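You operate a simulated robot arm through the tools that you are given. There is no shell and no other tool. Be economical: measure what you need, move in short steps, check, and stop when the job is done.

You are at the controls of a simulated robot arm. One attempt, no reset.

## Task
Fetch the yellow can that says "WAX 1" from the third shelf from the bottom of the steel shelving and stand it on top of the white lift card. Put one of the green bottles from the bottom shelf of the steel shelving on the yellow dot pane. Take the felt block on the top of the grey bench and put it away on the top of the red bench. Take the black gasket coil and leave it on the shelf under the steel bench. Take the 2 A fuse from the top of the steel bench and put it on the top of the grey table. Put the blue tape on the top of the steel bench away on the fourth shelf from the bottom of the steel shelving. Put one of the filters from the top of the grey table on the top of the green table. Take the can that says "handle oil" from the top of the black table and leave it on the top of the blue bench. Put one of the orange clips from the top of the yellow table on the top of the flat trolley. Fetch the yellow wiper and set it on the top of the wooden table. Put one of the spacer bars from the top of the white bench on the grey pad card. Pull the lid of the warming box open. The order is free. Set down upright: yellow can, green bottle, filter, can, orange clip.

The check looks at the end state, three seconds after you hand in, the way a careful person would. Anything else that was tipped, shoved, dropped, spilled or broken makes it a failure. A push-on lid holds only when it is set on centred and level and pressed home; a screw cap is set on level and turned clockwise until tight.

## Robot
A 7-joint arm with a two-finger parallel gripper on a trunk, on a base that drives. Base frame: it is fixed to the floor where the robot stands at the start and does not move with it; the origin is under the middle of the robot, x ahead of it, y to its left, z up. Readings come in m, degrees, newtons and seconds.
With the tool pointing down near the work surface it reaches from about 0.1 to 0.5 m from the robot's upright axis, wherever it stands. Its first joint turns from -166.0 to 166.0 degrees. Places, roughly: black gasket coil (14x14x5 cm) [8, -6.6, 0.9]; blue can, green can [10, -3.25, 0.75]; blue tape (10x10x5 cm) [8.5, -9, 0.9]; felt block (9x6x4 cm) [1.5, 0.3, 0.9]; filter (5x5x10 cm) [9.8, -8.9, 0.8]; fourth shelf of the steel shelving [1.5, -0.2, 1.3]; fuse [7.75, -8.75, 1]; green bottle [1.5, -0.25, 0.25]; grey pad card (18x13x1 cm) [3, 0.4, 0.9]; lid of the warming box [7.4, -6.5, 1]; orange clip (5x4x4 cm) [10.1, -2.8, 0.8]; shelf under the steel bench [7.6, -8.8, 0.3]; spacer bar [3.25, 0.25, 0.75]; top of the blue bench [9.1, 0.5, 0.8]; top of the flat trolley [11.2, -3.4, 0.7]; top of the green table [8.2, -6.5, 0.8]; top of the grey table [9.4, -8.7, 0.8]; top of the red bench [1.5, 3.5, 0.8]; top of the wooden table [8.1, -0.3, 0.8]; white lift card [1, 0, 1]; yellow can [0.75, -0.25, 1]; yellow dot pane (20x15x1 cm) [3.3, -0.3, 0.8]; yellow wiper (9x6x4 cm) [9.1, 0.7, 0.9]. Payload 3.91 kg.
Tool frame: the origin (TCP) lies between the finger pads and is the grasp point; the fingertips stand 0.03 m ahead of it; z points along the fingers, y is the line along which they close. The gripper opens to 0.11 m. The fingers are 0.02 m wide and 0.01 m thick; the gripper's body (0.048 by 0.112 m) begins 0.055 m behind the TCP.
Orientation is that of the tool frame in the base frame, as [roll, pitch, yaw] about the fixed x, y, z axes, in that order (R = Rz(yaw) Ry(pitch) Rx(roll)). With the fingers straight down and closing along the base's y, the tool's x points along the base's -x, its y along +y and its z along -z.

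## Interface
- The arm moves only by the tool play_rows. Its argument "rows" is a list of rows, each a list of 7 numbers: the shift along the tool's x, y, z in m, then the turn, a rotation vector about the tool's x, y, z in degrees, then the gripper command, from -1 (shut) to 1 (fully open), values between in proportion. In form: [[dx, dy, dz, wx, wy, wz, grip], ...]. A call has 1 to 20 rows; each row is the pose to reach, as a shift and turn from the pose commanded when the call began, along the tool's axes at that moment. A row lasts 0.2 s, in which the tool goes at most 0.05 m and 8.6 degrees; a call with a longer step from one row to the next is refused whole, and so is a gripper value outside its range. Where a pose cannot be reached the arm comes as near as it can. A force on the tool above 40 N (or 10 N above the force at the start of the call, whichever is more), or a blocked arm, ends the call early, and 0.2 s more pass. The fingers move at their own pace (about 0.072 m/s each) and stop on an object; they squeeze with about 25 N. The grip force told is the motor's: it shows also when the fingers shut on nothing. Time passes only in rows, and 0.2 s behind the last, so rows that repeat a pose let the fingers close. It gives the time, the measured TCP pose, the force on the tool (base axes), the opening and the grip force at its end, in the units of the frame above (readings bear some noise), with the torque about the TCP (base axes, N m) and any sound that the robot's microphone picked up, and new pictures: "pictures" is both (left out), scene, wrist or none.
- Cameras (640 x 400 px; columns grow to the right, rows downward): "scene" is now at [0.2549, -0.0222, 1.4117]; the picture's right is [-0.24, -0.97, 0.00], its down [-0.56, 0.14, -0.81] and it looks along [0.79, -0.20, -0.58] (base axes); focal length 252 px, centre (320, 200). "wrist" rides on the gripper at [0.072, 0.017, -0.103] in the tool frame; the picture's right is [-0.23, 0.97, 0.00], its down [-0.76, -0.18, -0.62] and it looks along [-0.61, -0.14, 0.78] (tool axes); focal length 222 px, centre (320, 200).
- slide_trunk(by): slides the trunk up (or, below 0, down) by that many m; the arm and the scene camera ride with it, the base frame stays. It gives what a move gives, with no picture.
- drive_base(legs): drives the robot by 1 to 6 legs, each [ahead, left, turn to the left] in m, m and degrees, along the robot's own axes; the way and the turn of a leg run together, so that a leg with both is an arc; at most 1.5 m and 180 degrees a leg. The arm and the cameras ride along, it lands a little off, and it stops where it bumps. It gives what a move gives, and a new picture of the scene camera.
- turn_head(pan, tilt): turns the head with the scene camera to pan (to the left, within 86 degrees either way) and tilt (down, from -29 to 69), counted from straight ahead of the robot. It gives what a move gives, and a new picture of the scene camera.
- locate(camera, pixels): for up to 12 pixels [column, row] of the newest picture of that camera ("zoom" is the newest enlarged one), the place [x, y, z] in the base frame of the surface seen there, good to about 0.002 m. No time passes.
- enlarge(camera, box): a new picture of the part [left, top, right, bottom] of that camera's present view, enlarged. No time passes.
- close_job(): hands the job in; it is judged then, once.

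Keep the steps short. Do not move on a guess: measure, check each grasp and each placing, and mend mistakes. In all there are 371 turns and 360 pictures (those below and enlarged ones count). Leave the gripper open and the arm clear of the work at the hand-in unless told otherwise, and finish with a single line.

The tools are called after "Emit:" by a JSON object that holds its "name" and its "arguments". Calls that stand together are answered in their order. play_rows: Moves the arm, as the interface text tells. Its arguments: {"type":"object","properties":{"rows":{"type":"array","items":{"type":"array","items":{"type":"number"}}},"pictures":{"type":"string","enum":["both","scene","wrist","none"]}},"required":["rows"]} The other tools are called the same way: slide_trunk (by) slides the trunk up or down; drive_base (legs) drives the base; turn_head (pan, tilt) turns the head that bears the scene camera; locate (camera, pixels) gives the place of the surface under pixels of a picture; enlarge (camera, box) takes an enlarged picture of a part of a camera's view; close_job () hands the job in.

At the start:

```text
t: 0.0
tcp_pos: [0.4051, 0.0284, 1.2304]
ee_rot: [180.0, 0.0, 180.0]
ft_force: [0.2, 0.3, -0.2]
torque: [0.01, 0.0, -0.03]
finger_gap: 0.11
gripper_force: 0.0
trunk travel left (down, up): [-0.6, 0.082]
robot x, y, heading: [0.0018, -0.0027, -0.2]
head pan, tilt: [-14.0, 35.5]
```

scene: 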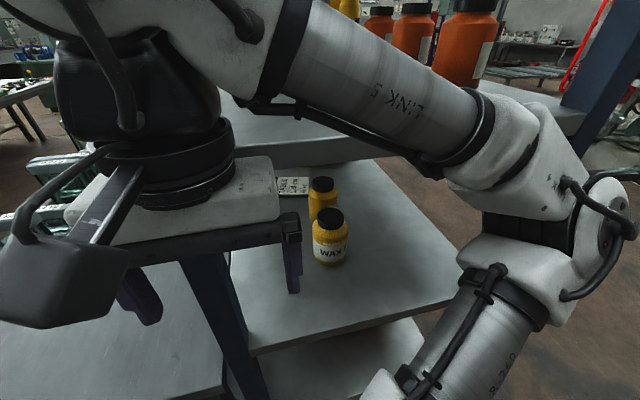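
wrist: 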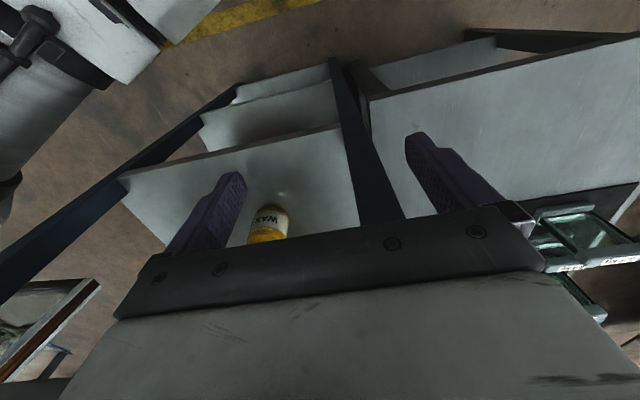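

I see yellow cans around (325,230). I'll enlarge and measure them.

Emit:
{"name": "enlarge", "arguments": {"camera": "scene", "box": [240, 150, 400, 280]}}

Emit:
{"name": "locate", "arguments": {"camera": "scene", "pixels": [[330, 216], [330, 255], [322, 183], [294, 186], [280, 330], [420, 290], [345, 170], [160, 360], [440, 60], [395, 180], [250, 350], [60, 165]]}}

```text
3.08 times, centred on (320, 215) of scene
```

zoom: 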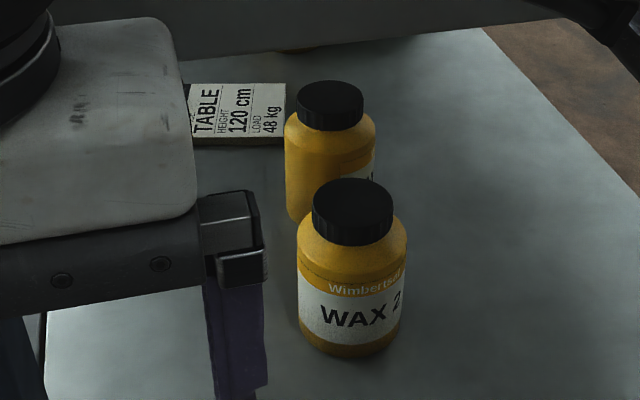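

```text
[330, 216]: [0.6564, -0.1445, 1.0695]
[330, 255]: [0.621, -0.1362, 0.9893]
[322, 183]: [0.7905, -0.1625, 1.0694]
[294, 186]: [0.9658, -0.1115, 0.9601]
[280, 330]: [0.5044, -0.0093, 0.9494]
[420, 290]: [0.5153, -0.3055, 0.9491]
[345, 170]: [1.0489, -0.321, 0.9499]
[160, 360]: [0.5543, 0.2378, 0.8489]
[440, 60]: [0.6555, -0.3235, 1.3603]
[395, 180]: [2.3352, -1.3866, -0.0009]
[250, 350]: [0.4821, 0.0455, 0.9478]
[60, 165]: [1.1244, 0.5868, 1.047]
```

Shelf 3 is at z 0.949; "WAX 2" is in front, with another can behind it. I'll look around with the head before moving.

Emit:
{"name": "turn_head", "arguments": {"pan": 60, "tilt": 20}}

Emit:
{"name": "turn_head", "arguments": {"pan": -60, "tilt": 20}}

```text
t: 1.5
tcp_pos: [0.4063, 0.028, 1.2311]
ee_rot: [180.0, 0.0, -179.9]
ft_force: [-0.4, 0.7, 0.1]
torque: [-0.01, 0.0, 0.0]
finger_gap: 0.11
gripper_force: 0.0
trunk travel left (down, up): [-0.6, 0.082]
robot x, y, heading: [-0.0033, 0.0, 0.1]
head pan, tilt: [60.0, 20.0]
```

scene: 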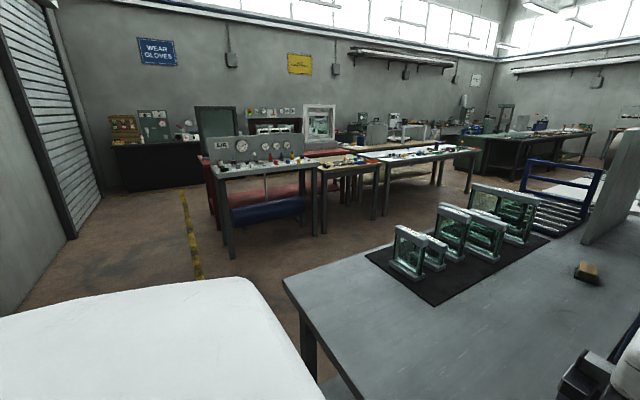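

```text
t: 3.5
tcp_pos: [0.4071, 0.0279, 1.2306]
ee_rot: [-179.9, 0.0, -179.9]
ft_force: [-0.3, -0.4, 0.3]
torque: [0.0, 0.01, 0.0]
finger_gap: 0.1101
gripper_force: 0.1
trunk travel left (down, up): [-0.6, 0.082]
robot x, y, heading: [-0.0023, 0.0016, 0.1]
head pan, tilt: [-60.0, 20.0]
```

scene: 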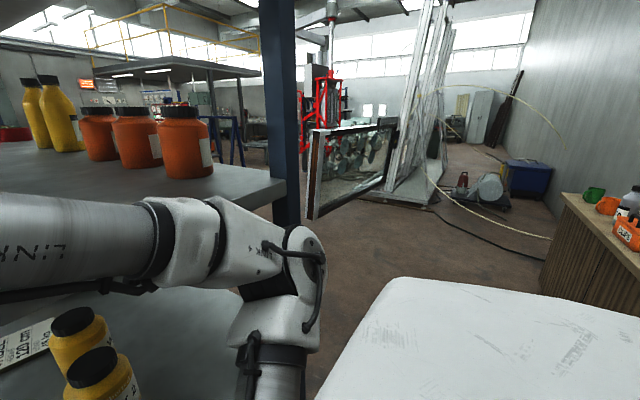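

Shelf 4 has orange bottles; the felt block was seen on the bench to the left. I'll measure a few points here.

Emit:
{"name": "locate", "arguments": {"camera": "scene", "pixels": [[240, 190], [190, 176], [75, 316], [95, 365], [285, 210], [30, 340], [130, 164], [60, 180], [20, 190], [68, 150], [355, 215], [600, 240]]}}

Emit:
{"name": "drive_base", "arguments": {"legs": [[-0.35, 0, 0]]}}

Emit:
{"name": "turn_head", "arguments": {"pan": 0, "tilt": 35}}

```text
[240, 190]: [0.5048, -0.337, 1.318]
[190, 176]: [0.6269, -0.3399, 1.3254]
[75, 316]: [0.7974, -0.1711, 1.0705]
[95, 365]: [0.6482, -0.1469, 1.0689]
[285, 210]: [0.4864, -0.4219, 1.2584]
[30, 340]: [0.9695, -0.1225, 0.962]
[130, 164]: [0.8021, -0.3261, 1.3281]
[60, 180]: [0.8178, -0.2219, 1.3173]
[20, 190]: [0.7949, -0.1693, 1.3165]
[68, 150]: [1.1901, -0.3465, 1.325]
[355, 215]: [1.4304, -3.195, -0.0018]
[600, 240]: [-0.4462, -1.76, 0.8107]
```

```text
t: 5.7
tcp_pos: [0.0545, 0.027, 1.231]
ee_rot: [180.0, 0.0, 179.7]
ft_force: [-0.8, 0.0, 0.5]
torque: [0.0, -0.02, 0.02]
finger_gap: 0.1102
gripper_force: 0.0
trunk travel left (down, up): [-0.6, 0.082]
robot x, y, heading: [-0.3547, -0.0006, -0.3]
head pan, tilt: [-60.0, 20.0]
```

scene: 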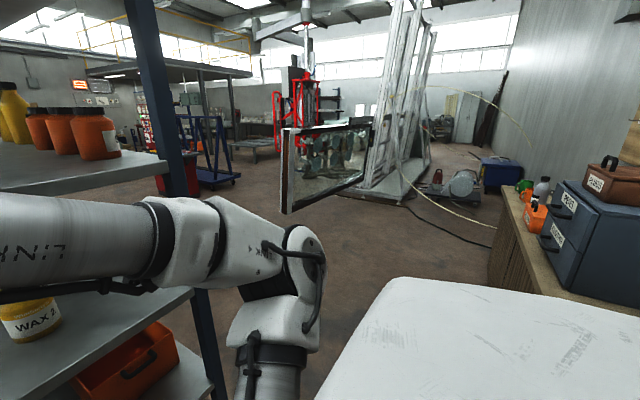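

```text
t: 7.0
tcp_pos: [0.0553, 0.0272, 1.2318]
ee_rot: [180.0, 0.0, 179.7]
ft_force: [0.7, -0.1, -0.1]
torque: [-0.02, -0.02, 0.04]
finger_gap: 0.11
gripper_force: 0.1
trunk travel left (down, up): [-0.6, 0.082]
robot x, y, heading: [-0.3521, 0.0015, -0.3]
head pan, tilt: [0.0, 35.0]
```

scene: 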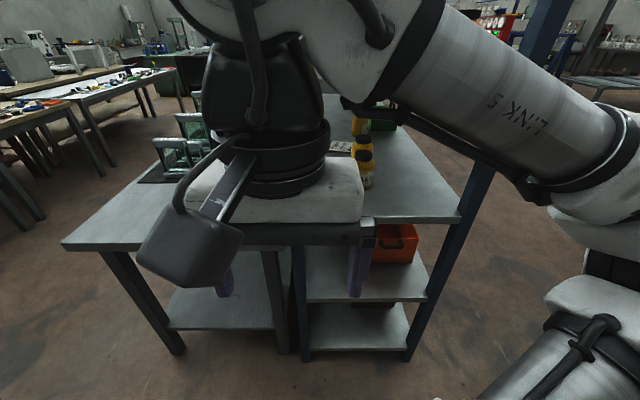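

I'll check the clearance to the right before driving over there.

Emit:
{"name": "turn_head", "arguments": {"pan": -70, "tilt": 35}}

Emit:
{"name": "locate", "arguments": {"camera": "scene", "pixels": [[450, 130], [450, 200], [520, 150], [560, 230], [300, 200], [200, 200], [400, 180], [560, 260], [100, 200], [450, 240]]}}

```text
t: 8.4
tcp_pos: [0.0555, 0.0279, 1.2312]
ee_rot: [-180.0, 0.0, 179.8]
ft_force: [-0.3, -0.5, 0.7]
torque: [0.0, -0.01, 0.01]
finger_gap: 0.1099
gripper_force: 0.1
trunk travel left (down, up): [-0.6, 0.082]
robot x, y, heading: [-0.3502, -0.0006, -0.4]
head pan, tilt: [-70.0, 35.0]
```

scene: 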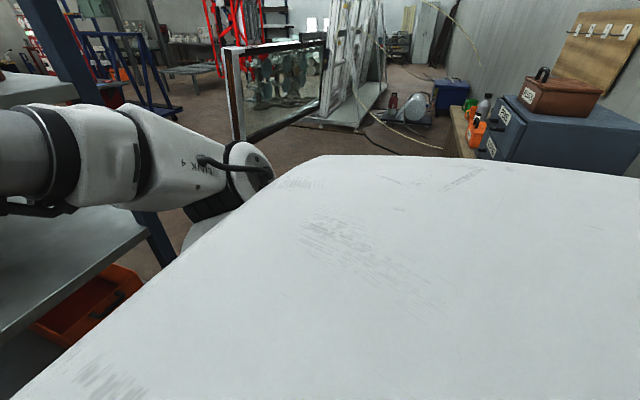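

```text
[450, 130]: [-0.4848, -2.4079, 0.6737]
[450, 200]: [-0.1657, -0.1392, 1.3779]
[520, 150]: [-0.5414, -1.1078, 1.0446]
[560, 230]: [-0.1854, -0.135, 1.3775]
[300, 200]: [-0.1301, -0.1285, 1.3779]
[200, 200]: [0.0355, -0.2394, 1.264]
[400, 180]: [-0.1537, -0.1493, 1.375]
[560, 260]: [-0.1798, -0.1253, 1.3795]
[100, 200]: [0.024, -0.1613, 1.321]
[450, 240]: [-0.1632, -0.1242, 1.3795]
```

The white area is the robot's own shoulder. There's a cabinet at x<-0.45 on the right and the shelving front at x≈0.47, so I'll go diagonally between them.

Emit:
{"name": "drive_base", "arguments": {"legs": [[0, 0, -60], [0.8, 0, 0]]}}

Emit:
{"name": "turn_head", "arguments": {"pan": 70, "tilt": 25}}

```text
t: 15.4
tcp_pos: [0.262, -1.0276, 1.2309]
ee_rot: [-180.0, 0.0, 119.4]
ft_force: [0.0, 0.3, -0.5]
torque: [0.06, -0.01, 0.0]
finger_gap: 0.1101
gripper_force: 0.0
trunk travel left (down, up): [-0.6, 0.082]
robot x, y, heading: [0.0367, -0.6874, -60.6]
head pan, tilt: [-70.0, 35.0]
```

scene: 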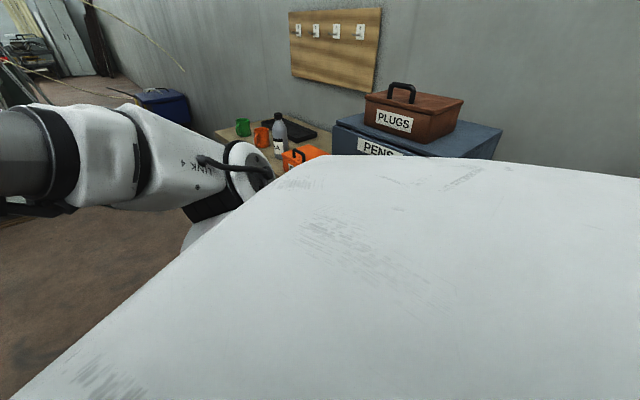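

```text
t: 17.6
tcp_pos: [0.2612, -1.0266, 1.2323]
ee_rot: [180.0, 0.0, 119.4]
ft_force: [0.5, 0.3, 0.1]
torque: [0.0, 0.0, 0.02]
finger_gap: 0.1102
gripper_force: 0.0
trunk travel left (down, up): [-0.6, 0.082]
robot x, y, heading: [0.0363, -0.6881, -60.5]
head pan, tilt: [70.0, 25.0]
```

scene: 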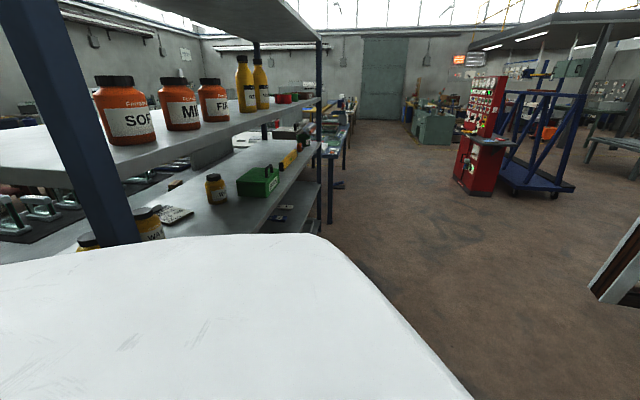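

More shelf items lie further along. I'll drive to about (0.94,-1.2) and face the shelving from its long (-y) side.

Emit:
{"name": "drive_base", "arguments": {"legs": [[0.887, 0.532, 0], [0, 0, 150.5]]}}

Emit:
{"name": "turn_head", "arguments": {"pan": 0, "tilt": 30}}

```text
t: 29.4
tcp_pos: [0.9063, -0.7904, 1.2304]
ee_rot: [179.9, 0.0, -89.5]
ft_force: [0.3, -0.5, -0.1]
torque: [0.01, -0.02, 0.0]
finger_gap: 0.1103
gripper_force: 0.1
trunk travel left (down, up): [-0.6, 0.082]
robot x, y, heading: [0.9381, -1.1954, 90.7]
head pan, tilt: [70.0, 25.0]
```

scene: 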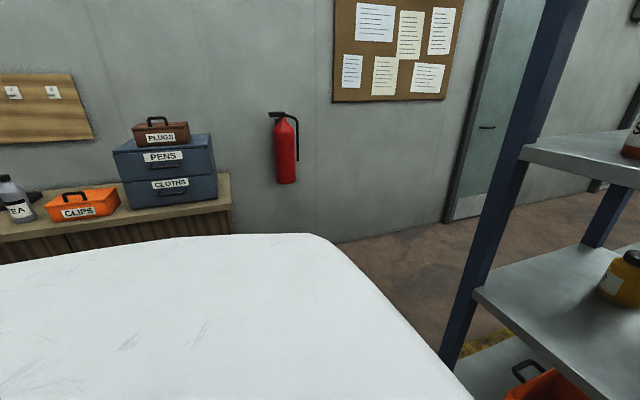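

```text
t: 30.8
tcp_pos: [0.9064, -0.7906, 1.2313]
ee_rot: [-180.0, 0.0, -89.4]
ft_force: [-0.2, 0.4, -0.7]
torque: [0.0, 0.02, -0.01]
finger_gap: 0.1101
gripper_force: 0.0
trunk travel left (down, up): [-0.6, 0.082]
robot x, y, heading: [0.9381, -1.1985, 90.6]
head pan, tilt: [0.0, 30.0]
```

scene: 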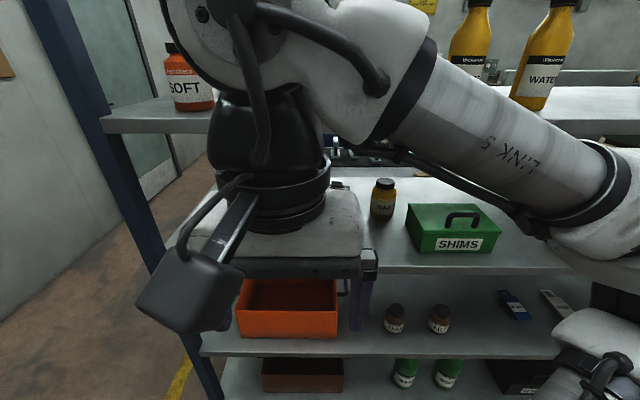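

The arm hides the view. I'll turn the tool to point horizontally at the shelves with the wrist camera on top, since grasps between shelves must come from the side.

Emit:
{"name": "play_rows", "arguments": {"rows": [[-0.005, 0, 0, 6, 0, -6, 1], [-0.01, 0, 0, 12, 0, -12, 1], [-0.015, 0, 0, 18, 0, -18, 1], [-0.02, 0, 0, 24, 0, -24, 1], [-0.025, 0, 0, 30, 0, -30, 1], [-0.03, 0, 0, 36, 0, -36, 1], [-0.035, 0, 0, 42, 0, -42, 1], [-0.04, 0, 0, 48, 0, -48, 1], [-0.045, 0, 0, 54, 0, -54, 1], [-0.05, 0, 0, 60, 0, -60, 1], [-0.055, 0, 0, 66, 0, -66, 1], [-0.06, 0, 0, 72, 0, -72, 1], [-0.065, 0, 0, 78, 0, -78, 1], [-0.07, 0, 0, 84, 0, -84, 1], [-0.075, 0, 0, 90, 0, -90, 1], [-0.08, 0, 0, 96, 0, -96, 1], [-0.085, 0, 0, 102, 0, -102, 1], [-0.09, 0, 0, 108, 0, -108, 1], [-0.095, 0, 0, 114, 0, -114, 1], [-0.1, 0, 0, 120, 0, -120, 1]], "pictures": "scene"}}

```text
t: 32.3
tcp_pos: [0.9436, -0.7487, 1.1414]
ee_rot: [-146.4, -10.7, -40.5]
ft_force: [0.5, 0.1, 0.0]
torque: [0.0, -0.02, 0.0]
finger_gap: 0.1103
gripper_force: 0.1
out of reach, approached as far as the arm can: row 2, 3, 4, 5, 6, 7
trunk travel left (down, up): [-0.6, 0.082]
robot x, y, heading: [0.9361, -1.1952, 90.6]
head pan, tilt: [0.0, 30.0]
stopped in row 7: the arm was blocked; the commanded pose is now the measured one
```

scene: 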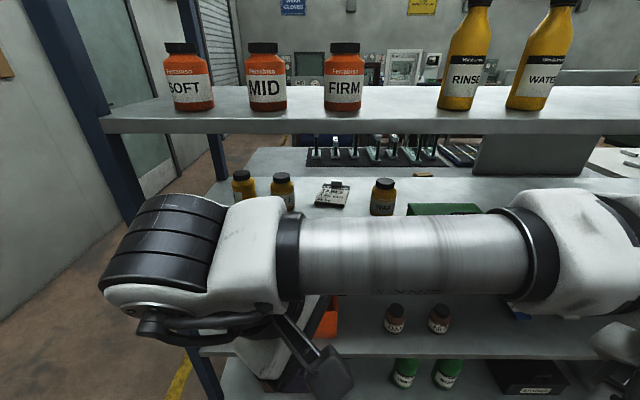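

Good view now: three yellow cans at (242,185), (283,190), (383,197). Enlarge to read the labels.

Emit:
{"name": "enlarge", "arguments": {"camera": "scene", "box": [220, 150, 420, 275]}}

Emit:
{"name": "locate", "arguments": {"camera": "scene", "pixels": [[242, 185], [283, 190], [383, 200], [332, 187], [400, 130], [200, 352], [405, 375], [448, 376], [110, 120], [620, 100], [100, 150], [640, 115]]}}

```text
3.20 times, centred on (320, 212) of scene
```

zoom: 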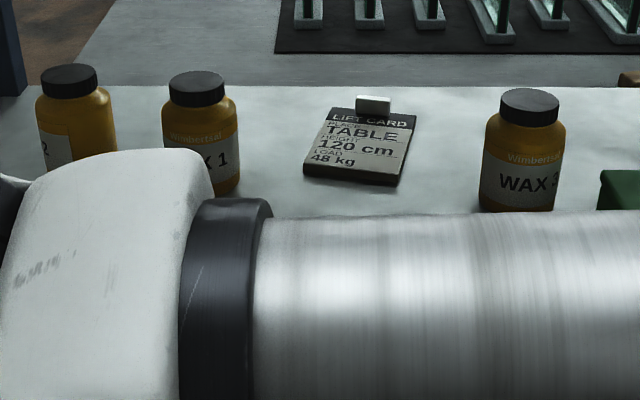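

```text
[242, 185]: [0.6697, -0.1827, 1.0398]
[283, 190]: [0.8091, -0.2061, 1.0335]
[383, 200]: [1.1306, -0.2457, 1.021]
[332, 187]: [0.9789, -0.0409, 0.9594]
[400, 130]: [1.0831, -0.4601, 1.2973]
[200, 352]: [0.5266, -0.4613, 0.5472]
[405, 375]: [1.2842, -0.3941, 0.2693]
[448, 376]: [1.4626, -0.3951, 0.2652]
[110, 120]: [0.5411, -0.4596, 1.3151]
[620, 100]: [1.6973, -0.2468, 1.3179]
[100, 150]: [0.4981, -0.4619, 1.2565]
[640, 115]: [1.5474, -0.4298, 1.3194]
```

WAX 1 is the middle can at about (0.80,-0.165). The turn via the right side is blocked, so I'll undo it and go via the left.

Emit:
{"name": "play_rows", "arguments": {"rows": [[0, 0, 0, -6, 0, 6, 1], [0, 0, 0, -12, 0, 12, 1], [0, 0, 0, -18, 0, 18, 1], [0, 0, 0, -24, 0, 24, 1], [0, 0, 0, -30, 0, 30, 1], [0, 0, 0, -36, 0, 36, 1]], "pictures": "none"}}

```text
t: 33.7
tcp_pos: [0.9454, -0.7485, 1.1415]
ee_rot: [-180.0, -0.1, -75.1]
ft_force: [0.7, 0.1, -0.4]
torque: [0.02, -0.02, -0.02]
finger_gap: 0.1101
gripper_force: 0.1
trunk travel left (down, up): [-0.6, 0.082]
robot x, y, heading: [0.9365, -1.1938, 90.4]
head pan, tilt: [0.0, 30.0]
```

Emit:
{"name": "play_rows", "arguments": {"rows": [[0, 0, 0, -6, 0, 6, 1], [0, 0, 0, -12, 0, 12, 1], [0, 0, 0, -18, 0, 18, 1], [0, 0, 0, -24, 0, 24, 1], [0, 0, 0, -30, 0, 30, 1], [0, 0, 0, -36, 0, 36, 1], [0, 0, 0, -42, 0, 42, 1], [0, 0, 0, -48, 0, 48, 1], [0, 0, 0, -54, 0, 54, 1], [0, 0, 0, -60, 0, 60, 1], [0, 0, 0, -66, 0, 66, 1], [0, 0, 0, -72, 0, 72, 1], [0, 0, 0, -78, 0, 78, 1], [0, 0, 0, -84, 0, 84, 1], [0, 0, 0, -90, 0, 90, 1], [0, 0, 0, -96, 0, 96, 1], [0, 0, 0, -102, 0, 102, 1], [0, 0, 0, -108, 0, 108, 1], [0, 0, 0, -114, 0, 114, 1], [0, 0, 0, -120, 0, 120, 1]], "pictures": "scene"}}

```text
t: 37.9
tcp_pos: [1.0774, -0.7075, 1.2353]
ee_rot: [94.9, -82.8, -162.4]
ft_force: [-0.9, -0.4, 1.4]
torque: [0.0, -0.02, 0.02]
finger_gap: 0.11
gripper_force: 0.0
out of reach, approached as far as the arm can: row 12, 13, 14, 15, 16, 17, 18, 19, 20
trunk travel left (down, up): [-0.6, 0.082]
robot x, y, heading: [0.9389, -1.1968, 90.3]
head pan, tilt: [0.0, 30.0]
```

scene: 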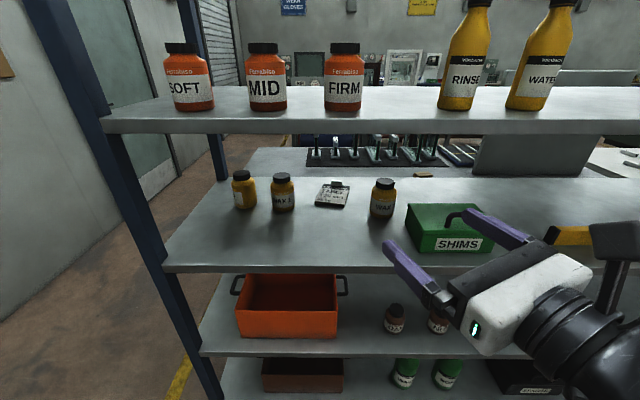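

The gripper is now nearly horizontal, camera on top. I'll correct the yaw by about -22° and lower the trunk to can height.

Emit:
{"name": "play_rows", "arguments": {"rows": [[0, 0, 0, -7.3, 0, 0, 1], [0, 0, 0, -14.6, 0, 0, 1], [0, 0, 0, -22, 0, 0, 1], [0, 0, 0, -22, 0, 0, 1]], "pictures": "none"}}

Emit:
{"name": "slide_trunk", "arguments": {"by": -0.2}}

Emit:
{"name": "turn_head", "arguments": {"pan": 0, "tilt": 20}}

```text
t: 38.9
tcp_pos: [1.1241, -0.6942, 1.2827]
ee_rot: [72.6, -82.7, -162.2]
ft_force: [-1.3, -0.4, -0.1]
torque: [-0.02, 0.0, -0.02]
finger_gap: 0.11
gripper_force: 0.0
out of reach, approached as far as the arm can: row 1, 2, 3, 4
trunk travel left (down, up): [-0.6, 0.082]
robot x, y, heading: [0.9378, -1.1948, 90.3]
head pan, tilt: [0.0, 30.0]
```

```text
t: 41.1
tcp_pos: [1.1233, -0.6951, 1.0824]
ee_rot: [72.8, -82.7, -162.4]
ft_force: [-0.3, -0.3, -1.1]
torque: [-0.02, 0.0, 0.01]
finger_gap: 0.1101
gripper_force: 0.1
trunk travel left (down, up): [-0.4, 0.282]
robot x, y, heading: [0.9365, -1.1988, 90.5]
head pan, tilt: [0.0, 30.0]
```

```text
t: 41.8
tcp_pos: [1.1233, -0.6951, 1.0825]
ee_rot: [72.8, -82.7, -162.3]
ft_force: [0.2, 0.5, 0.6]
torque: [0.01, 0.0, 0.01]
finger_gap: 0.1102
gripper_force: 0.0
trunk travel left (down, up): [-0.4, 0.282]
robot x, y, heading: [0.9398, -1.1948, 90.5]
head pan, tilt: [0.0, 20.0]
```

scene: 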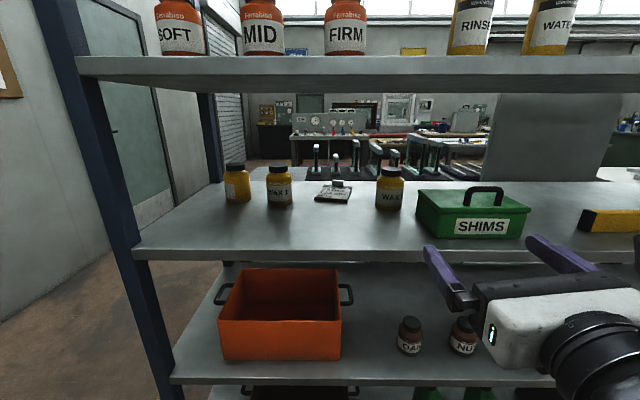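

I'll back off 0.3 m to test how far the level arm can stretch forward and left in free air.

Emit:
{"name": "drive_base", "arguments": {"legs": [[-0.3, 0, 0]]}}

Emit:
{"name": "play_rows", "arguments": {"rows": [[0, -0.015, 0.03, 0, 0, 2, 1], [0, -0.03, 0.06, 0, -1, 4, 1], [0, -0.045, 0.09, 0, -2, 7, 1], [0, -0.06, 0.12, 0, -2, 7, 1], [0, -0.075, 0.15, 0, -2, 7, 1], [0, -0.09, 0.18, 0, -2, 7, 1], [0, -0.105, 0.21, 0, -2, 7, 1], [0, -0.12, 0.24, 0, -2, 7, 1], [0, -0.135, 0.27, 0, -2, 7, 1], [0, -0.15, 0.3, 0, -2, 7, 1], [0, -0.165, 0.33, 0, -2, 7, 1], [0, -0.18, 0.36, 0, -2, 7, 1], [0, -0.18, 0.36, 0, -2, 7, 1]], "pictures": "both"}}

```text
t: 43.8
tcp_pos: [1.1251, -0.9947, 1.0811]
ee_rot: [72.9, -82.8, -162.4]
ft_force: [0.4, -0.1, -0.4]
torque: [0.01, -0.01, 0.03]
finger_gap: 0.1102
gripper_force: 0.0
trunk travel left (down, up): [-0.4, 0.282]
robot x, y, heading: [0.9376, -1.4973, 90.7]
head pan, tilt: [0.0, 20.0]
```

scene: 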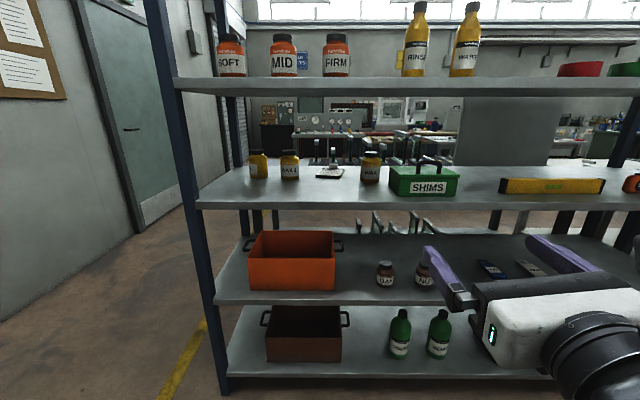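

```text
t: 46.6
tcp_pos: [0.9447, -0.6351, 1.0728]
ee_rot: [-2.1, -89.7, -87.5]
ft_force: [0.0, 1.0, -0.1]
torque: [0.01, -0.07, -0.02]
finger_gap: 0.11
gripper_force: 0.0
trunk travel left (down, up): [-0.4, 0.282]
robot x, y, heading: [0.9433, -1.4941, 90.4]
head pan, tilt: [0.0, 20.0]
```

scene: 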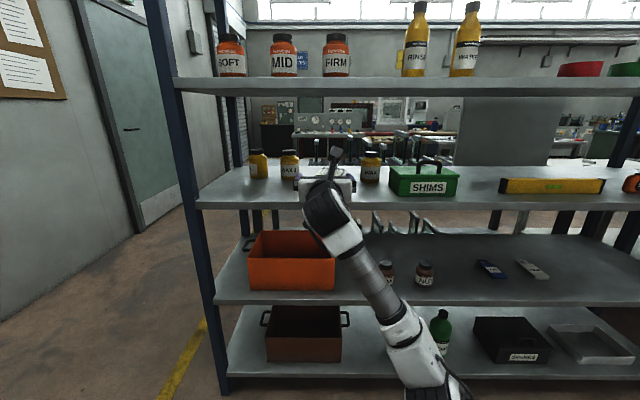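
wrist: 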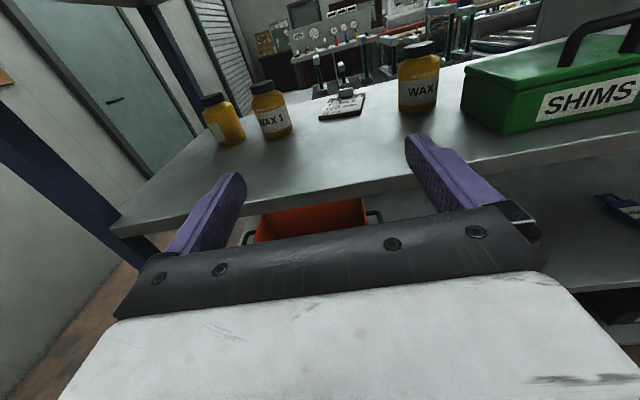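

The level pose reaches easily. I'll measure the forearm points to check clearance to the shelf edge, and the cans in the wrist picture.

Emit:
{"name": "locate", "arguments": {"camera": "scene", "pixels": [[320, 205], [345, 235], [375, 285], [405, 340], [425, 385], [300, 185], [290, 165], [320, 285]]}}

Emit:
{"name": "locate", "arguments": {"camera": "wrist", "pixels": [[268, 90], [276, 137], [275, 122], [343, 93], [350, 108], [322, 118], [366, 100], [340, 180], [320, 95], [350, 88]]}}

```text
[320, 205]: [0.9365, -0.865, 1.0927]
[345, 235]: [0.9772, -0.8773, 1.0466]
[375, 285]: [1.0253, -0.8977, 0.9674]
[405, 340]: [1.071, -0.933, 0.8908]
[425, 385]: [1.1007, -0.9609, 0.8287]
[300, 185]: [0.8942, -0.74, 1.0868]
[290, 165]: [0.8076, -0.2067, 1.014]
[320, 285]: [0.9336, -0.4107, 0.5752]
```

```text
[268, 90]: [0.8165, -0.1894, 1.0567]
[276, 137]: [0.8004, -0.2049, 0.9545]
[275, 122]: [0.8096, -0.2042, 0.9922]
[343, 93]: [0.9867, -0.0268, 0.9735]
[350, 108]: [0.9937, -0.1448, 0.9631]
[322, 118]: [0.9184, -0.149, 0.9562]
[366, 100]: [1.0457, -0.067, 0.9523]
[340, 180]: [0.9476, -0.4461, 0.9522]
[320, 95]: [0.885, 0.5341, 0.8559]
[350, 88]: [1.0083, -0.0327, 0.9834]
```

The forearm drops steeply behind the wrist and would hit the shelf edge. I'll raise the trunk 0.25 and lower the hand to flatten the forearm.

Emit:
{"name": "slide_trunk", "arguments": {"by": 0.26}}

Emit:
{"name": "play_rows", "arguments": {"rows": [[-0.04, 0, 0, 0, 0, 0, 1], [-0.08, 0, 0, 0, 0, 0, 1], [-0.12, 0, 0, 0, 0, 0, 1], [-0.16, 0, 0, 0, 0, 0, 1], [-0.2, 0, 0, 0, 0, 0, 1], [-0.24, 0, 0, 0, 0, 0, 1], [-0.28, 0, 0, 0, 0, 0, 1], [-0.31, 0, 0, 0, 0, 0, 1], [-0.31, 0, 0, 0, 0, 0, 1]], "pictures": "scene"}}

```text
t: 49.3
tcp_pos: [0.9454, -0.6353, 1.333]
ee_rot: [-9.2, -89.8, -80.3]
ft_force: [-0.6, -0.2, 1.1]
torque: [0.04, 0.0, 0.0]
finger_gap: 0.1102
gripper_force: 0.0
trunk travel left (down, up): [-0.66, 0.022]
robot x, y, heading: [0.9416, -1.4973, 90.3]
head pan, tilt: [0.0, 20.0]
```

```text
t: 51.3
tcp_pos: [0.9916, -0.6463, 1.0675]
ee_rot: [170.9, -83.0, 105.0]
ft_force: [-0.5, 0.1, -0.6]
torque: [-0.03, -0.02, 0.02]
finger_gap: 0.1099
gripper_force: 0.0
out of reach, approached as far as the arm can: row 3, 4, 5, 6, 7, 8, 9
trunk travel left (down, up): [-0.66, 0.022]
robot x, y, heading: [0.9406, -1.4956, 90.6]
head pan, tilt: [0.0, 20.0]
```

scene: 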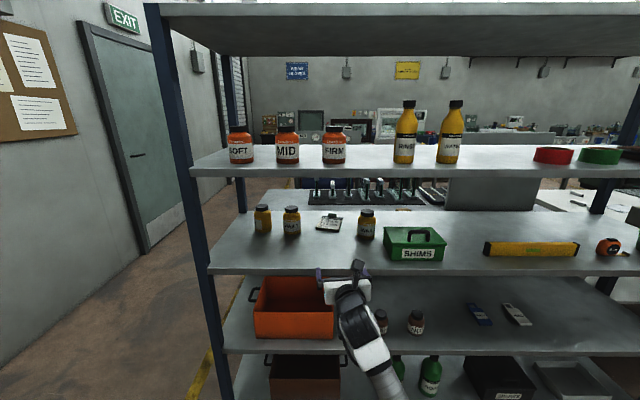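

It can't go that low with the trunk this high. I'll try a longer stretch with a slight downward pitch: back off 0.3, trunk down 0.15, extend.

Emit:
{"name": "drive_base", "arguments": {"legs": [[-0.3, 0, 0]]}}

Emit:
{"name": "slide_trunk", "arguments": {"by": -0.15}}

Emit:
{"name": "play_rows", "arguments": {"rows": [[0.015, -0.01, 0.03, 0, -1, 0, 1], [0.03, -0.02, 0.06, 0, -2, 0, 1], [0.045, -0.03, 0.09, 0, -3, 0, 1], [0.06, -0.03, 0.12, 0, -4, 0, 1], [0.075, -0.03, 0.15, 0, -5, 0, 1], [0.09, -0.03, 0.18, 0, -6, 0, 1], [0.105, -0.03, 0.21, 0, -7, 0, 1], [0.12, -0.03, 0.24, 0, -8, 0, 1], [0.135, -0.03, 0.27, 0, -8, 0, 1], [0.15, -0.03, 0.3, 0, -8, 0, 1], [0.15, -0.03, 0.3, 0, -8, 0, 1]], "pictures": "scene"}}

```text
t: 53.4
tcp_pos: [0.9964, -0.9489, 1.0688]
ee_rot: [171.3, -83.0, 104.5]
ft_force: [-0.6, -0.1, -0.3]
torque: [0.01, -0.01, -0.01]
finger_gap: 0.1099
gripper_force: 0.0
trunk travel left (down, up): [-0.66, 0.022]
robot x, y, heading: [0.9418, -1.7982, 90.3]
head pan, tilt: [0.0, 20.0]
```

scene: 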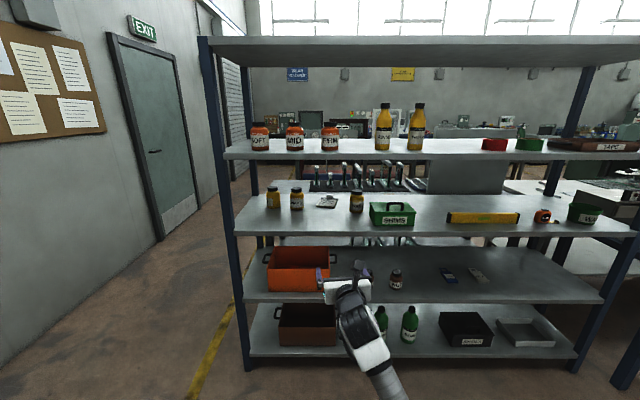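

```text
t: 55.1
tcp_pos: [0.9972, -0.9478, 0.9181]
ee_rot: [171.4, -83.1, 104.5]
ft_force: [0.1, 0.4, -0.7]
torque: [0.02, 0.0, -0.01]
finger_gap: 0.1101
gripper_force: 0.0
trunk travel left (down, up): [-0.51, 0.172]
robot x, y, heading: [0.9432, -1.7976, 90.5]
head pan, tilt: [0.0, 20.0]
```

```text
t: 57.5
tcp_pos: [0.9315, -0.6475, 1.0274]
ee_rot: [175.9, -75.1, 99.9]
ft_force: [-0.1, -0.1, 0.0]
torque: [0.0, 0.01, 0.02]
finger_gap: 0.1099
gripper_force: 0.1
out of reach, approached as far as the arm can: row 10, 11
trunk travel left (down, up): [-0.51, 0.172]
robot x, y, heading: [0.9453, -1.7956, 90.3]
head pan, tilt: [0.0, 20.0]
```

scene: 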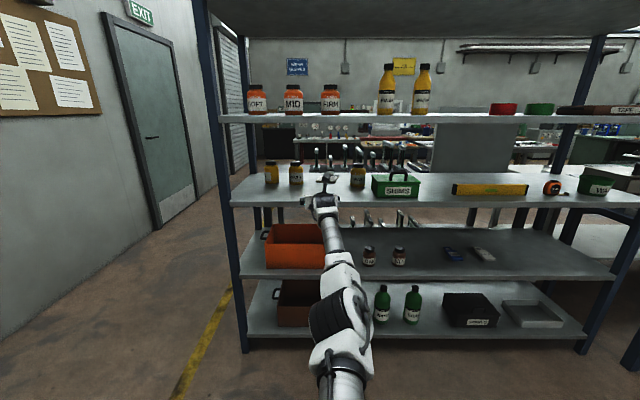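

Reach 1.15 m ahead works. I'll measure the arm line for shelf clearance.

Emit:
{"name": "locate", "arguments": {"camera": "scene", "pixels": [[322, 205], [333, 240], [340, 270], [345, 330], [345, 385], [318, 195], [296, 178]]}}

```text
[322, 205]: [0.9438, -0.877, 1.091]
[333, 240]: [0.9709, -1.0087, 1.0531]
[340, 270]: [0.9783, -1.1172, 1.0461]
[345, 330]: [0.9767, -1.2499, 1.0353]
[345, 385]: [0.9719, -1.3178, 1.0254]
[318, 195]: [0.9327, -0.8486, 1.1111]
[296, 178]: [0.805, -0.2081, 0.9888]
```

The arm lies nearly level, so I can slide in over the shelf by driving. First correct the yaw and align x with the can at 0.803.

Emit:
{"name": "play_rows", "arguments": {"rows": [[0, 0, 0, -3, 0, 0, 1], [0, 0, 0, -5.6, 0, 0, 1], [0, 0, 0, -5.6, 0, 0, 1]], "pictures": "none"}}

Emit:
{"name": "drive_base", "arguments": {"legs": [[0.15, 0.135, 0]]}}

Emit:
{"name": "play_rows", "arguments": {"rows": [[0, 0, 0, 0, 0, 0, 1]], "pictures": "wrist"}}

```text
t: 58.3
tcp_pos: [0.9333, -0.6481, 1.0276]
ee_rot: [170.3, -75.1, 99.8]
ft_force: [-0.2, -0.9, 0.1]
torque: [-0.05, -0.02, 0.0]
finger_gap: 0.1102
gripper_force: 0.1
trunk travel left (down, up): [-0.51, 0.172]
robot x, y, heading: [0.94, -1.7982, 90.4]
head pan, tilt: [0.0, 20.0]
```

```text
t: 60.0
tcp_pos: [0.798, -0.4977, 1.027]
ee_rot: [170.2, -75.0, 99.8]
ft_force: [0.5, -0.1, -0.6]
torque: [0.02, 0.01, 0.02]
finger_gap: 0.1101
gripper_force: 0.0
trunk travel left (down, up): [-0.51, 0.172]
robot x, y, heading: [0.8068, -1.645, 90.1]
head pan, tilt: [0.0, 20.0]
```

scene: 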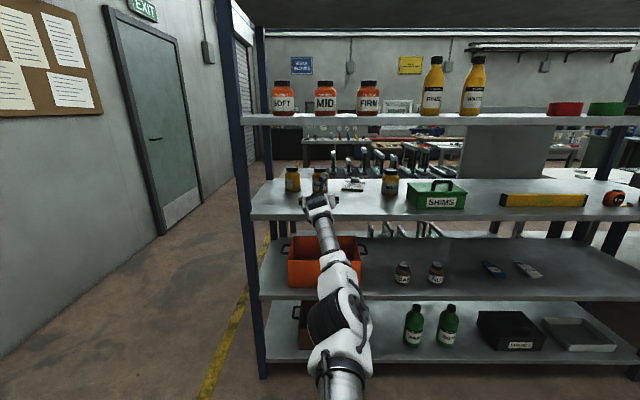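

```text
t: 60.4
tcp_pos: [0.7978, -0.4978, 1.0278]
ee_rot: [170.3, -74.9, 99.6]
ft_force: [-0.1, 0.5, -0.4]
torque: [0.02, 0.0, -0.01]
finger_gap: 0.1098
gripper_force: 0.0
trunk travel left (down, up): [-0.51, 0.172]
robot x, y, heading: [0.8084, -1.6493, 90.2]
head pan, tilt: [0.0, 20.0]
```

wrist: 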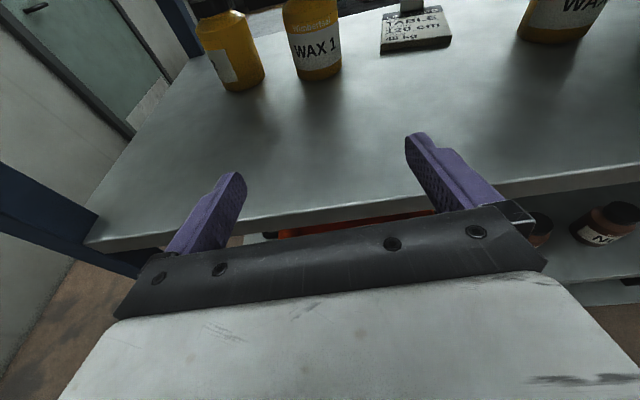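

Aligned (can at column 315 between the fingers). Drive ahead 0.26.

Emit:
{"name": "drive_base", "arguments": {"legs": [[0.26, 0, 0]]}}

Emit:
{"name": "play_rows", "arguments": {"rows": [[0, 0, 0, 0, 0, 0, 1]], "pictures": "wrist"}}

```text
t: 62.3
tcp_pos: [0.7959, -0.24, 1.0266]
ee_rot: [170.3, -74.9, 99.8]
ft_force: [0.2, -0.1, -0.8]
torque: [0.04, -0.02, 0.01]
finger_gap: 0.1099
gripper_force: 0.1
trunk travel left (down, up): [-0.51, 0.172]
robot x, y, heading: [0.8103, -1.3897, 90.5]
head pan, tilt: [0.0, 20.0]
```

scene: 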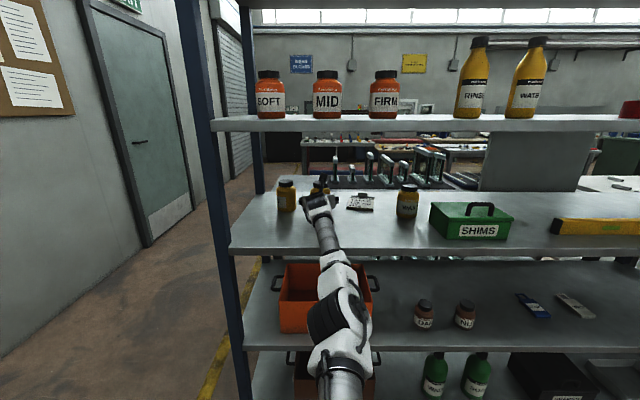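

```text
t: 62.7
tcp_pos: [0.795, -0.2408, 1.0271]
ee_rot: [170.4, -75.0, 99.7]
ft_force: [1.0, 0.4, 0.4]
torque: [-0.02, 0.0, -0.03]
finger_gap: 0.1102
gripper_force: 0.1
trunk travel left (down, up): [-0.51, 0.172]
robot x, y, heading: [0.8037, -1.3893, 90.3]
head pan, tilt: [0.0, 20.0]
```

wrist: 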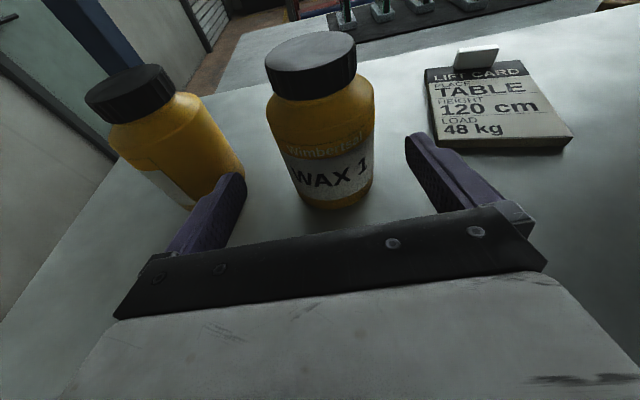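

I measure the can and card precisely before closing in.

Emit:
{"name": "locate", "arguments": {"camera": "wrist", "pixels": [[310, 65], [285, 115], [360, 120], [325, 175], [335, 203], [476, 57], [440, 140], [570, 142], [430, 72], [527, 68], [500, 110], [165, 90]]}}

```text
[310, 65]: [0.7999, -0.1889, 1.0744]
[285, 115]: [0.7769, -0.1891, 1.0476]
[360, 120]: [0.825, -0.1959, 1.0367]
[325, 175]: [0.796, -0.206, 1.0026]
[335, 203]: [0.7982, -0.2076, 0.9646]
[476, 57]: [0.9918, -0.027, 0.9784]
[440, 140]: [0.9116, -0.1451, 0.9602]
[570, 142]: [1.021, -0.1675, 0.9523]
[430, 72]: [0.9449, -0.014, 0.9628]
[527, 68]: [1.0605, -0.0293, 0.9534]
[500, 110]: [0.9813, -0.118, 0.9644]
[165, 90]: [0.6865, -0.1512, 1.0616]
```

Can centre ≈(0.802,-0.17). Drive 0.065 further, then close.

Emit:
{"name": "drive_base", "arguments": {"legs": [[0.065, -0.006, 0]]}}

Emit:
{"name": "play_rows", "arguments": {"rows": [[0, 0, 0, 0, 0, 0, -1], [0, 0, 0, 0, 0, 0, -1], [0, 0, 0, 0, 0, 0, -1], [0, 0, 0, 0, 0, 0, -1]], "pictures": "wrist"}}

```text
t: 63.6
tcp_pos: [0.8001, -0.176, 1.025]
ee_rot: [170.4, -75.0, 99.8]
ft_force: [-0.7, 0.6, 0.2]
torque: [0.01, 0.0, -0.02]
finger_gap: 0.11
gripper_force: 0.1
trunk travel left (down, up): [-0.51, 0.172]
robot x, y, heading: [0.8079, -1.3246, 90.5]
head pan, tilt: [0.0, 20.0]
```

scene: 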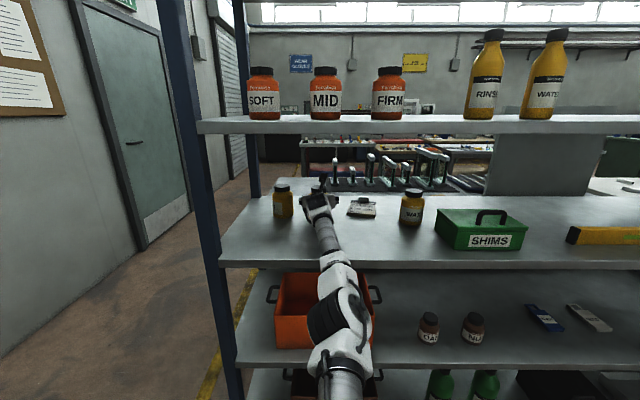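

```text
t: 64.7
tcp_pos: [0.8004, -0.176, 1.0279]
ee_rot: [170.4, -75.1, 99.8]
ft_force: [-0.6, -0.4, 1.0]
torque: [-0.03, 0.15, 0.02]
finger_gap: 0.0794
gripper_force: 24.9
trunk travel left (down, up): [-0.51, 0.172]
robot x, y, heading: [0.8123, -1.3277, 90.1]
head pan, tilt: [0.0, 20.0]
```

wrist: 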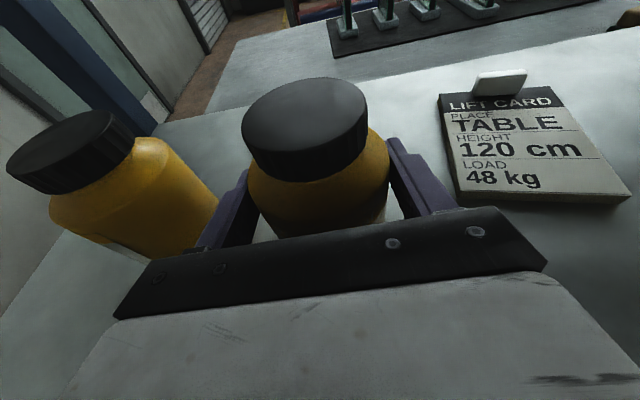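

Gripped (gap 0.079). Lift by the trunk 0.05, then drive right 0.183 and ahead 0.066.

Emit:
{"name": "slide_trunk", "arguments": {"by": 0.05}}

Emit:
{"name": "drive_base", "arguments": {"legs": [[0.0, -0.183, 0], [0.066, 0, 0]]}}

Emit:
{"name": "play_rows", "arguments": {"rows": [[0, 0, 0, 0, 0, 0, -1]], "pictures": "wrist"}}

```text
t: 65.6
tcp_pos: [0.8012, -0.1753, 1.0762]
ee_rot: [170.4, -75.0, 99.7]
ft_force: [-0.5, 0.2, -3.6]
torque: [-0.02, -0.02, 0.01]
finger_gap: 0.0794
gripper_force: 25.2
trunk travel left (down, up): [-0.56, 0.122]
robot x, y, heading: [0.8133, -1.3263, 90.2]
head pan, tilt: [0.0, 20.0]
```

```text
t: 68.2
tcp_pos: [0.9865, -0.1098, 1.0752]
ee_rot: [170.5, -75.0, 99.7]
ft_force: [-0.8, -0.1, -4.1]
torque: [-0.02, 0.0, 0.03]
finger_gap: 0.0795
gripper_force: 25.2
trunk travel left (down, up): [-0.56, 0.122]
robot x, y, heading: [0.9959, -1.2586, 90.6]
head pan, tilt: [0.0, 20.0]
```

scene: 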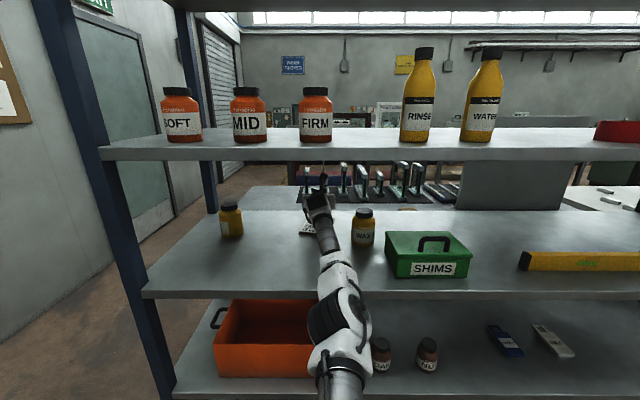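

```text
t: 68.6
tcp_pos: [0.9855, -0.1101, 1.0754]
ee_rot: [170.4, -74.9, 99.6]
ft_force: [0.4, -0.4, -3.3]
torque: [-0.05, 0.02, -0.01]
finger_gap: 0.0794
gripper_force: 25.1
trunk travel left (down, up): [-0.56, 0.122]
robot x, y, heading: [0.9936, -1.2557, 90.4]
head pan, tilt: [0.0, 20.0]
```

wrist: 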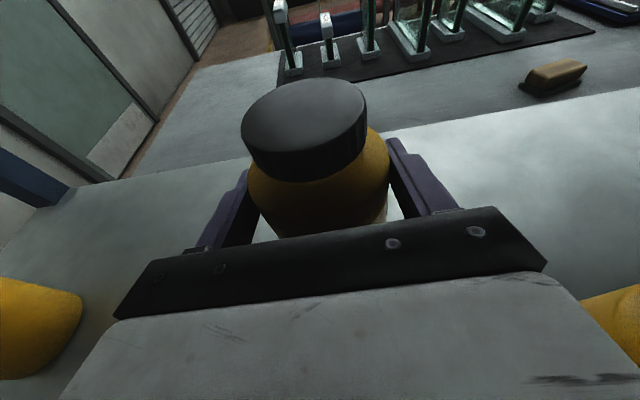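

Over the card. Lower 0.032 by trunk, then the last millimetres by the arm.

Emit:
{"name": "slide_trunk", "arguments": {"by": -0.031}}

Emit:
{"name": "play_rows", "arguments": {"rows": [[-0.002, 0, 0.0005, 0, 0, 0, -1], [-0.004, 0, 0.001, 0, 0, 0, -1], [-0.004, 0, 0.001, 0, 0, 0, -1]], "pictures": "none"}}

```text
t: 69.4
tcp_pos: [0.9863, -0.11, 1.0454]
ee_rot: [170.3, -75.0, 99.6]
ft_force: [-0.4, 0.1, -3.1]
torque: [-0.04, 0.03, 0.0]
finger_gap: 0.0792
gripper_force: 25.2
trunk travel left (down, up): [-0.529, 0.153]
robot x, y, heading: [0.9939, -1.2603, 90.3]
head pan, tilt: [0.0, 20.0]
```

```text
t: 70.2
tcp_pos: [0.9863, -0.1098, 1.0402]
ee_rot: [170.4, -75.0, 99.5]
ft_force: [0.1, 0.4, -3.2]
torque: [-0.01, 0.01, -0.02]
finger_gap: 0.0794
gripper_force: 24.8
trunk travel left (down, up): [-0.529, 0.153]
robot x, y, heading: [0.9943, -1.2601, 90.4]
head pan, tilt: [0.0, 20.0]
```

Still carrying 3.2 N, so not touching yet. I'll go down in 1 mm steps.

Emit:
{"name": "play_rows", "arguments": {"rows": [[-0.001, 0, 0, 0, 0, 0, -1], [-0.002, 0, 0.0005, 0, 0, 0, -1], [-0.002, 0, 0.0005, 0, 0, 0, -1]], "pictures": "none"}}

```text
t: 71.0
tcp_pos: [0.9855, -0.1096, 1.04]
ee_rot: [170.5, -75.0, 99.6]
ft_force: [-0.9, 0.5, -1.7]
torque: [0.01, 0.11, 0.0]
finger_gap: 0.079
gripper_force: 25.1
trunk travel left (down, up): [-0.529, 0.153]
robot x, y, heading: [0.992, -1.2593, 90.6]
head pan, tilt: [0.0, 20.0]
```

Touching now. One more millimetre, then open.

Emit:
{"name": "play_rows", "arguments": {"rows": [[-0.001, 0, 0, 0, 0, 0, -1], [-0.001, 0, 0, 0, 0, 0, 0.6], [-0.001, 0, 0, 0, 0, 0, 1], [-0.001, 0, 0, 0, 0, 0, 1], [-0.001, 0, 0, 0, 0, 0, 1]], "pictures": "none"}}

Emit:
{"name": "drive_base", "arguments": {"legs": [[-0.12, 0, 0]]}}

Emit:
{"name": "play_rows", "arguments": {"rows": [[0, 0, 0, 0, 0, 0, 1]], "pictures": "wrist"}}

```text
t: 72.2
tcp_pos: [0.9862, -0.1101, 1.0388]
ee_rot: [170.4, -75.0, 99.7]
ft_force: [-0.2, -0.4, 0.1]
torque: [-0.02, 0.01, 0.04]
finger_gap: 0.1101
gripper_force: 0.0
trunk travel left (down, up): [-0.529, 0.153]
robot x, y, heading: [0.9958, -1.2589, 90.1]
head pan, tilt: [0.0, 20.0]
```

```text
t: 73.4
tcp_pos: [0.9883, -0.2285, 1.0391]
ee_rot: [170.4, -75.0, 99.7]
ft_force: [0.1, -0.5, 0.0]
torque: [-0.02, -0.02, 0.0]
finger_gap: 0.1101
gripper_force: 0.2
trunk travel left (down, up): [-0.529, 0.153]
robot x, y, heading: [0.9967, -1.3801, 90.3]
head pan, tilt: [0.0, 20.0]
```

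scene: 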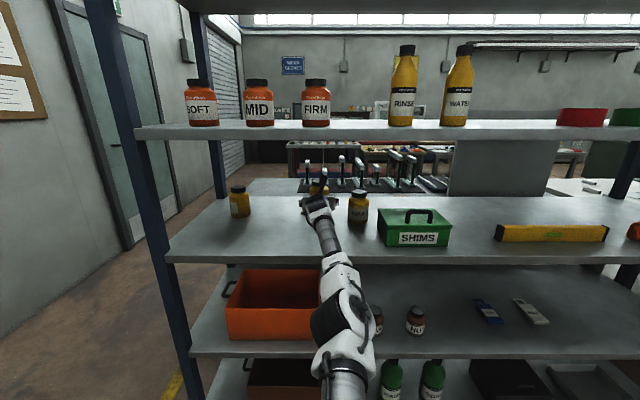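

```text
t: 73.8
tcp_pos: [0.988, -0.2271, 1.0384]
ee_rot: [170.3, -75.0, 99.5]
ft_force: [-0.3, -0.7, 0.2]
torque: [0.02, 0.01, 0.03]
finger_gap: 0.1099
gripper_force: 0.1
trunk travel left (down, up): [-0.529, 0.153]
robot x, y, heading: [0.9982, -1.3778, 90.1]
head pan, tilt: [0.0, 20.0]
```

wrist: 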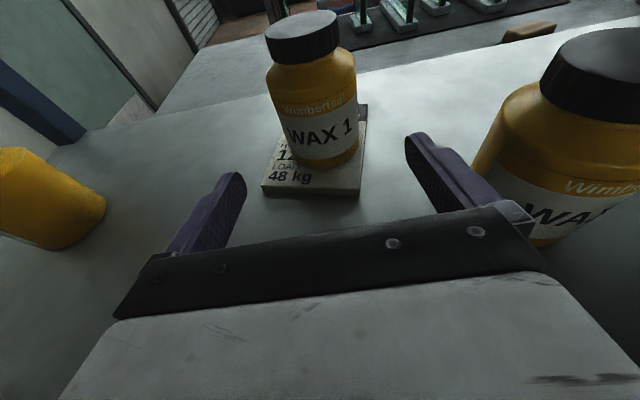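

The can stands on the card. I check its position versus the card edges.

Emit:
{"name": "locate", "arguments": {"camera": "wrist", "pixels": [[264, 185], [360, 188], [365, 125], [275, 155], [300, 160], [350, 155], [366, 110]]}}

Emit:
{"name": "enlarge", "arguments": {"camera": "wrist", "box": [240, 90, 400, 200]}}

```text
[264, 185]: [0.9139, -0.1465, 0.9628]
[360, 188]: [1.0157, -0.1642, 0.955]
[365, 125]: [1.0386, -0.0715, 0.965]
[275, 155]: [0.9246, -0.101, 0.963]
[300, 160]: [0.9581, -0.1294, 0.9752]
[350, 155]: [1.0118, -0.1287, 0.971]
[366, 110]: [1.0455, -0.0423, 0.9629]
```

```text
3.64 times, centred on (320, 145) of wrist
```

zoom: 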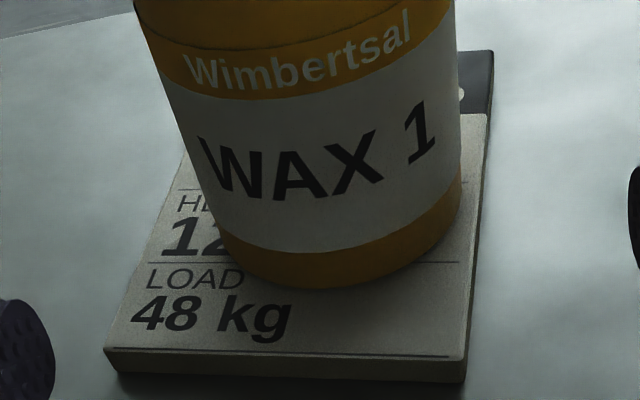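

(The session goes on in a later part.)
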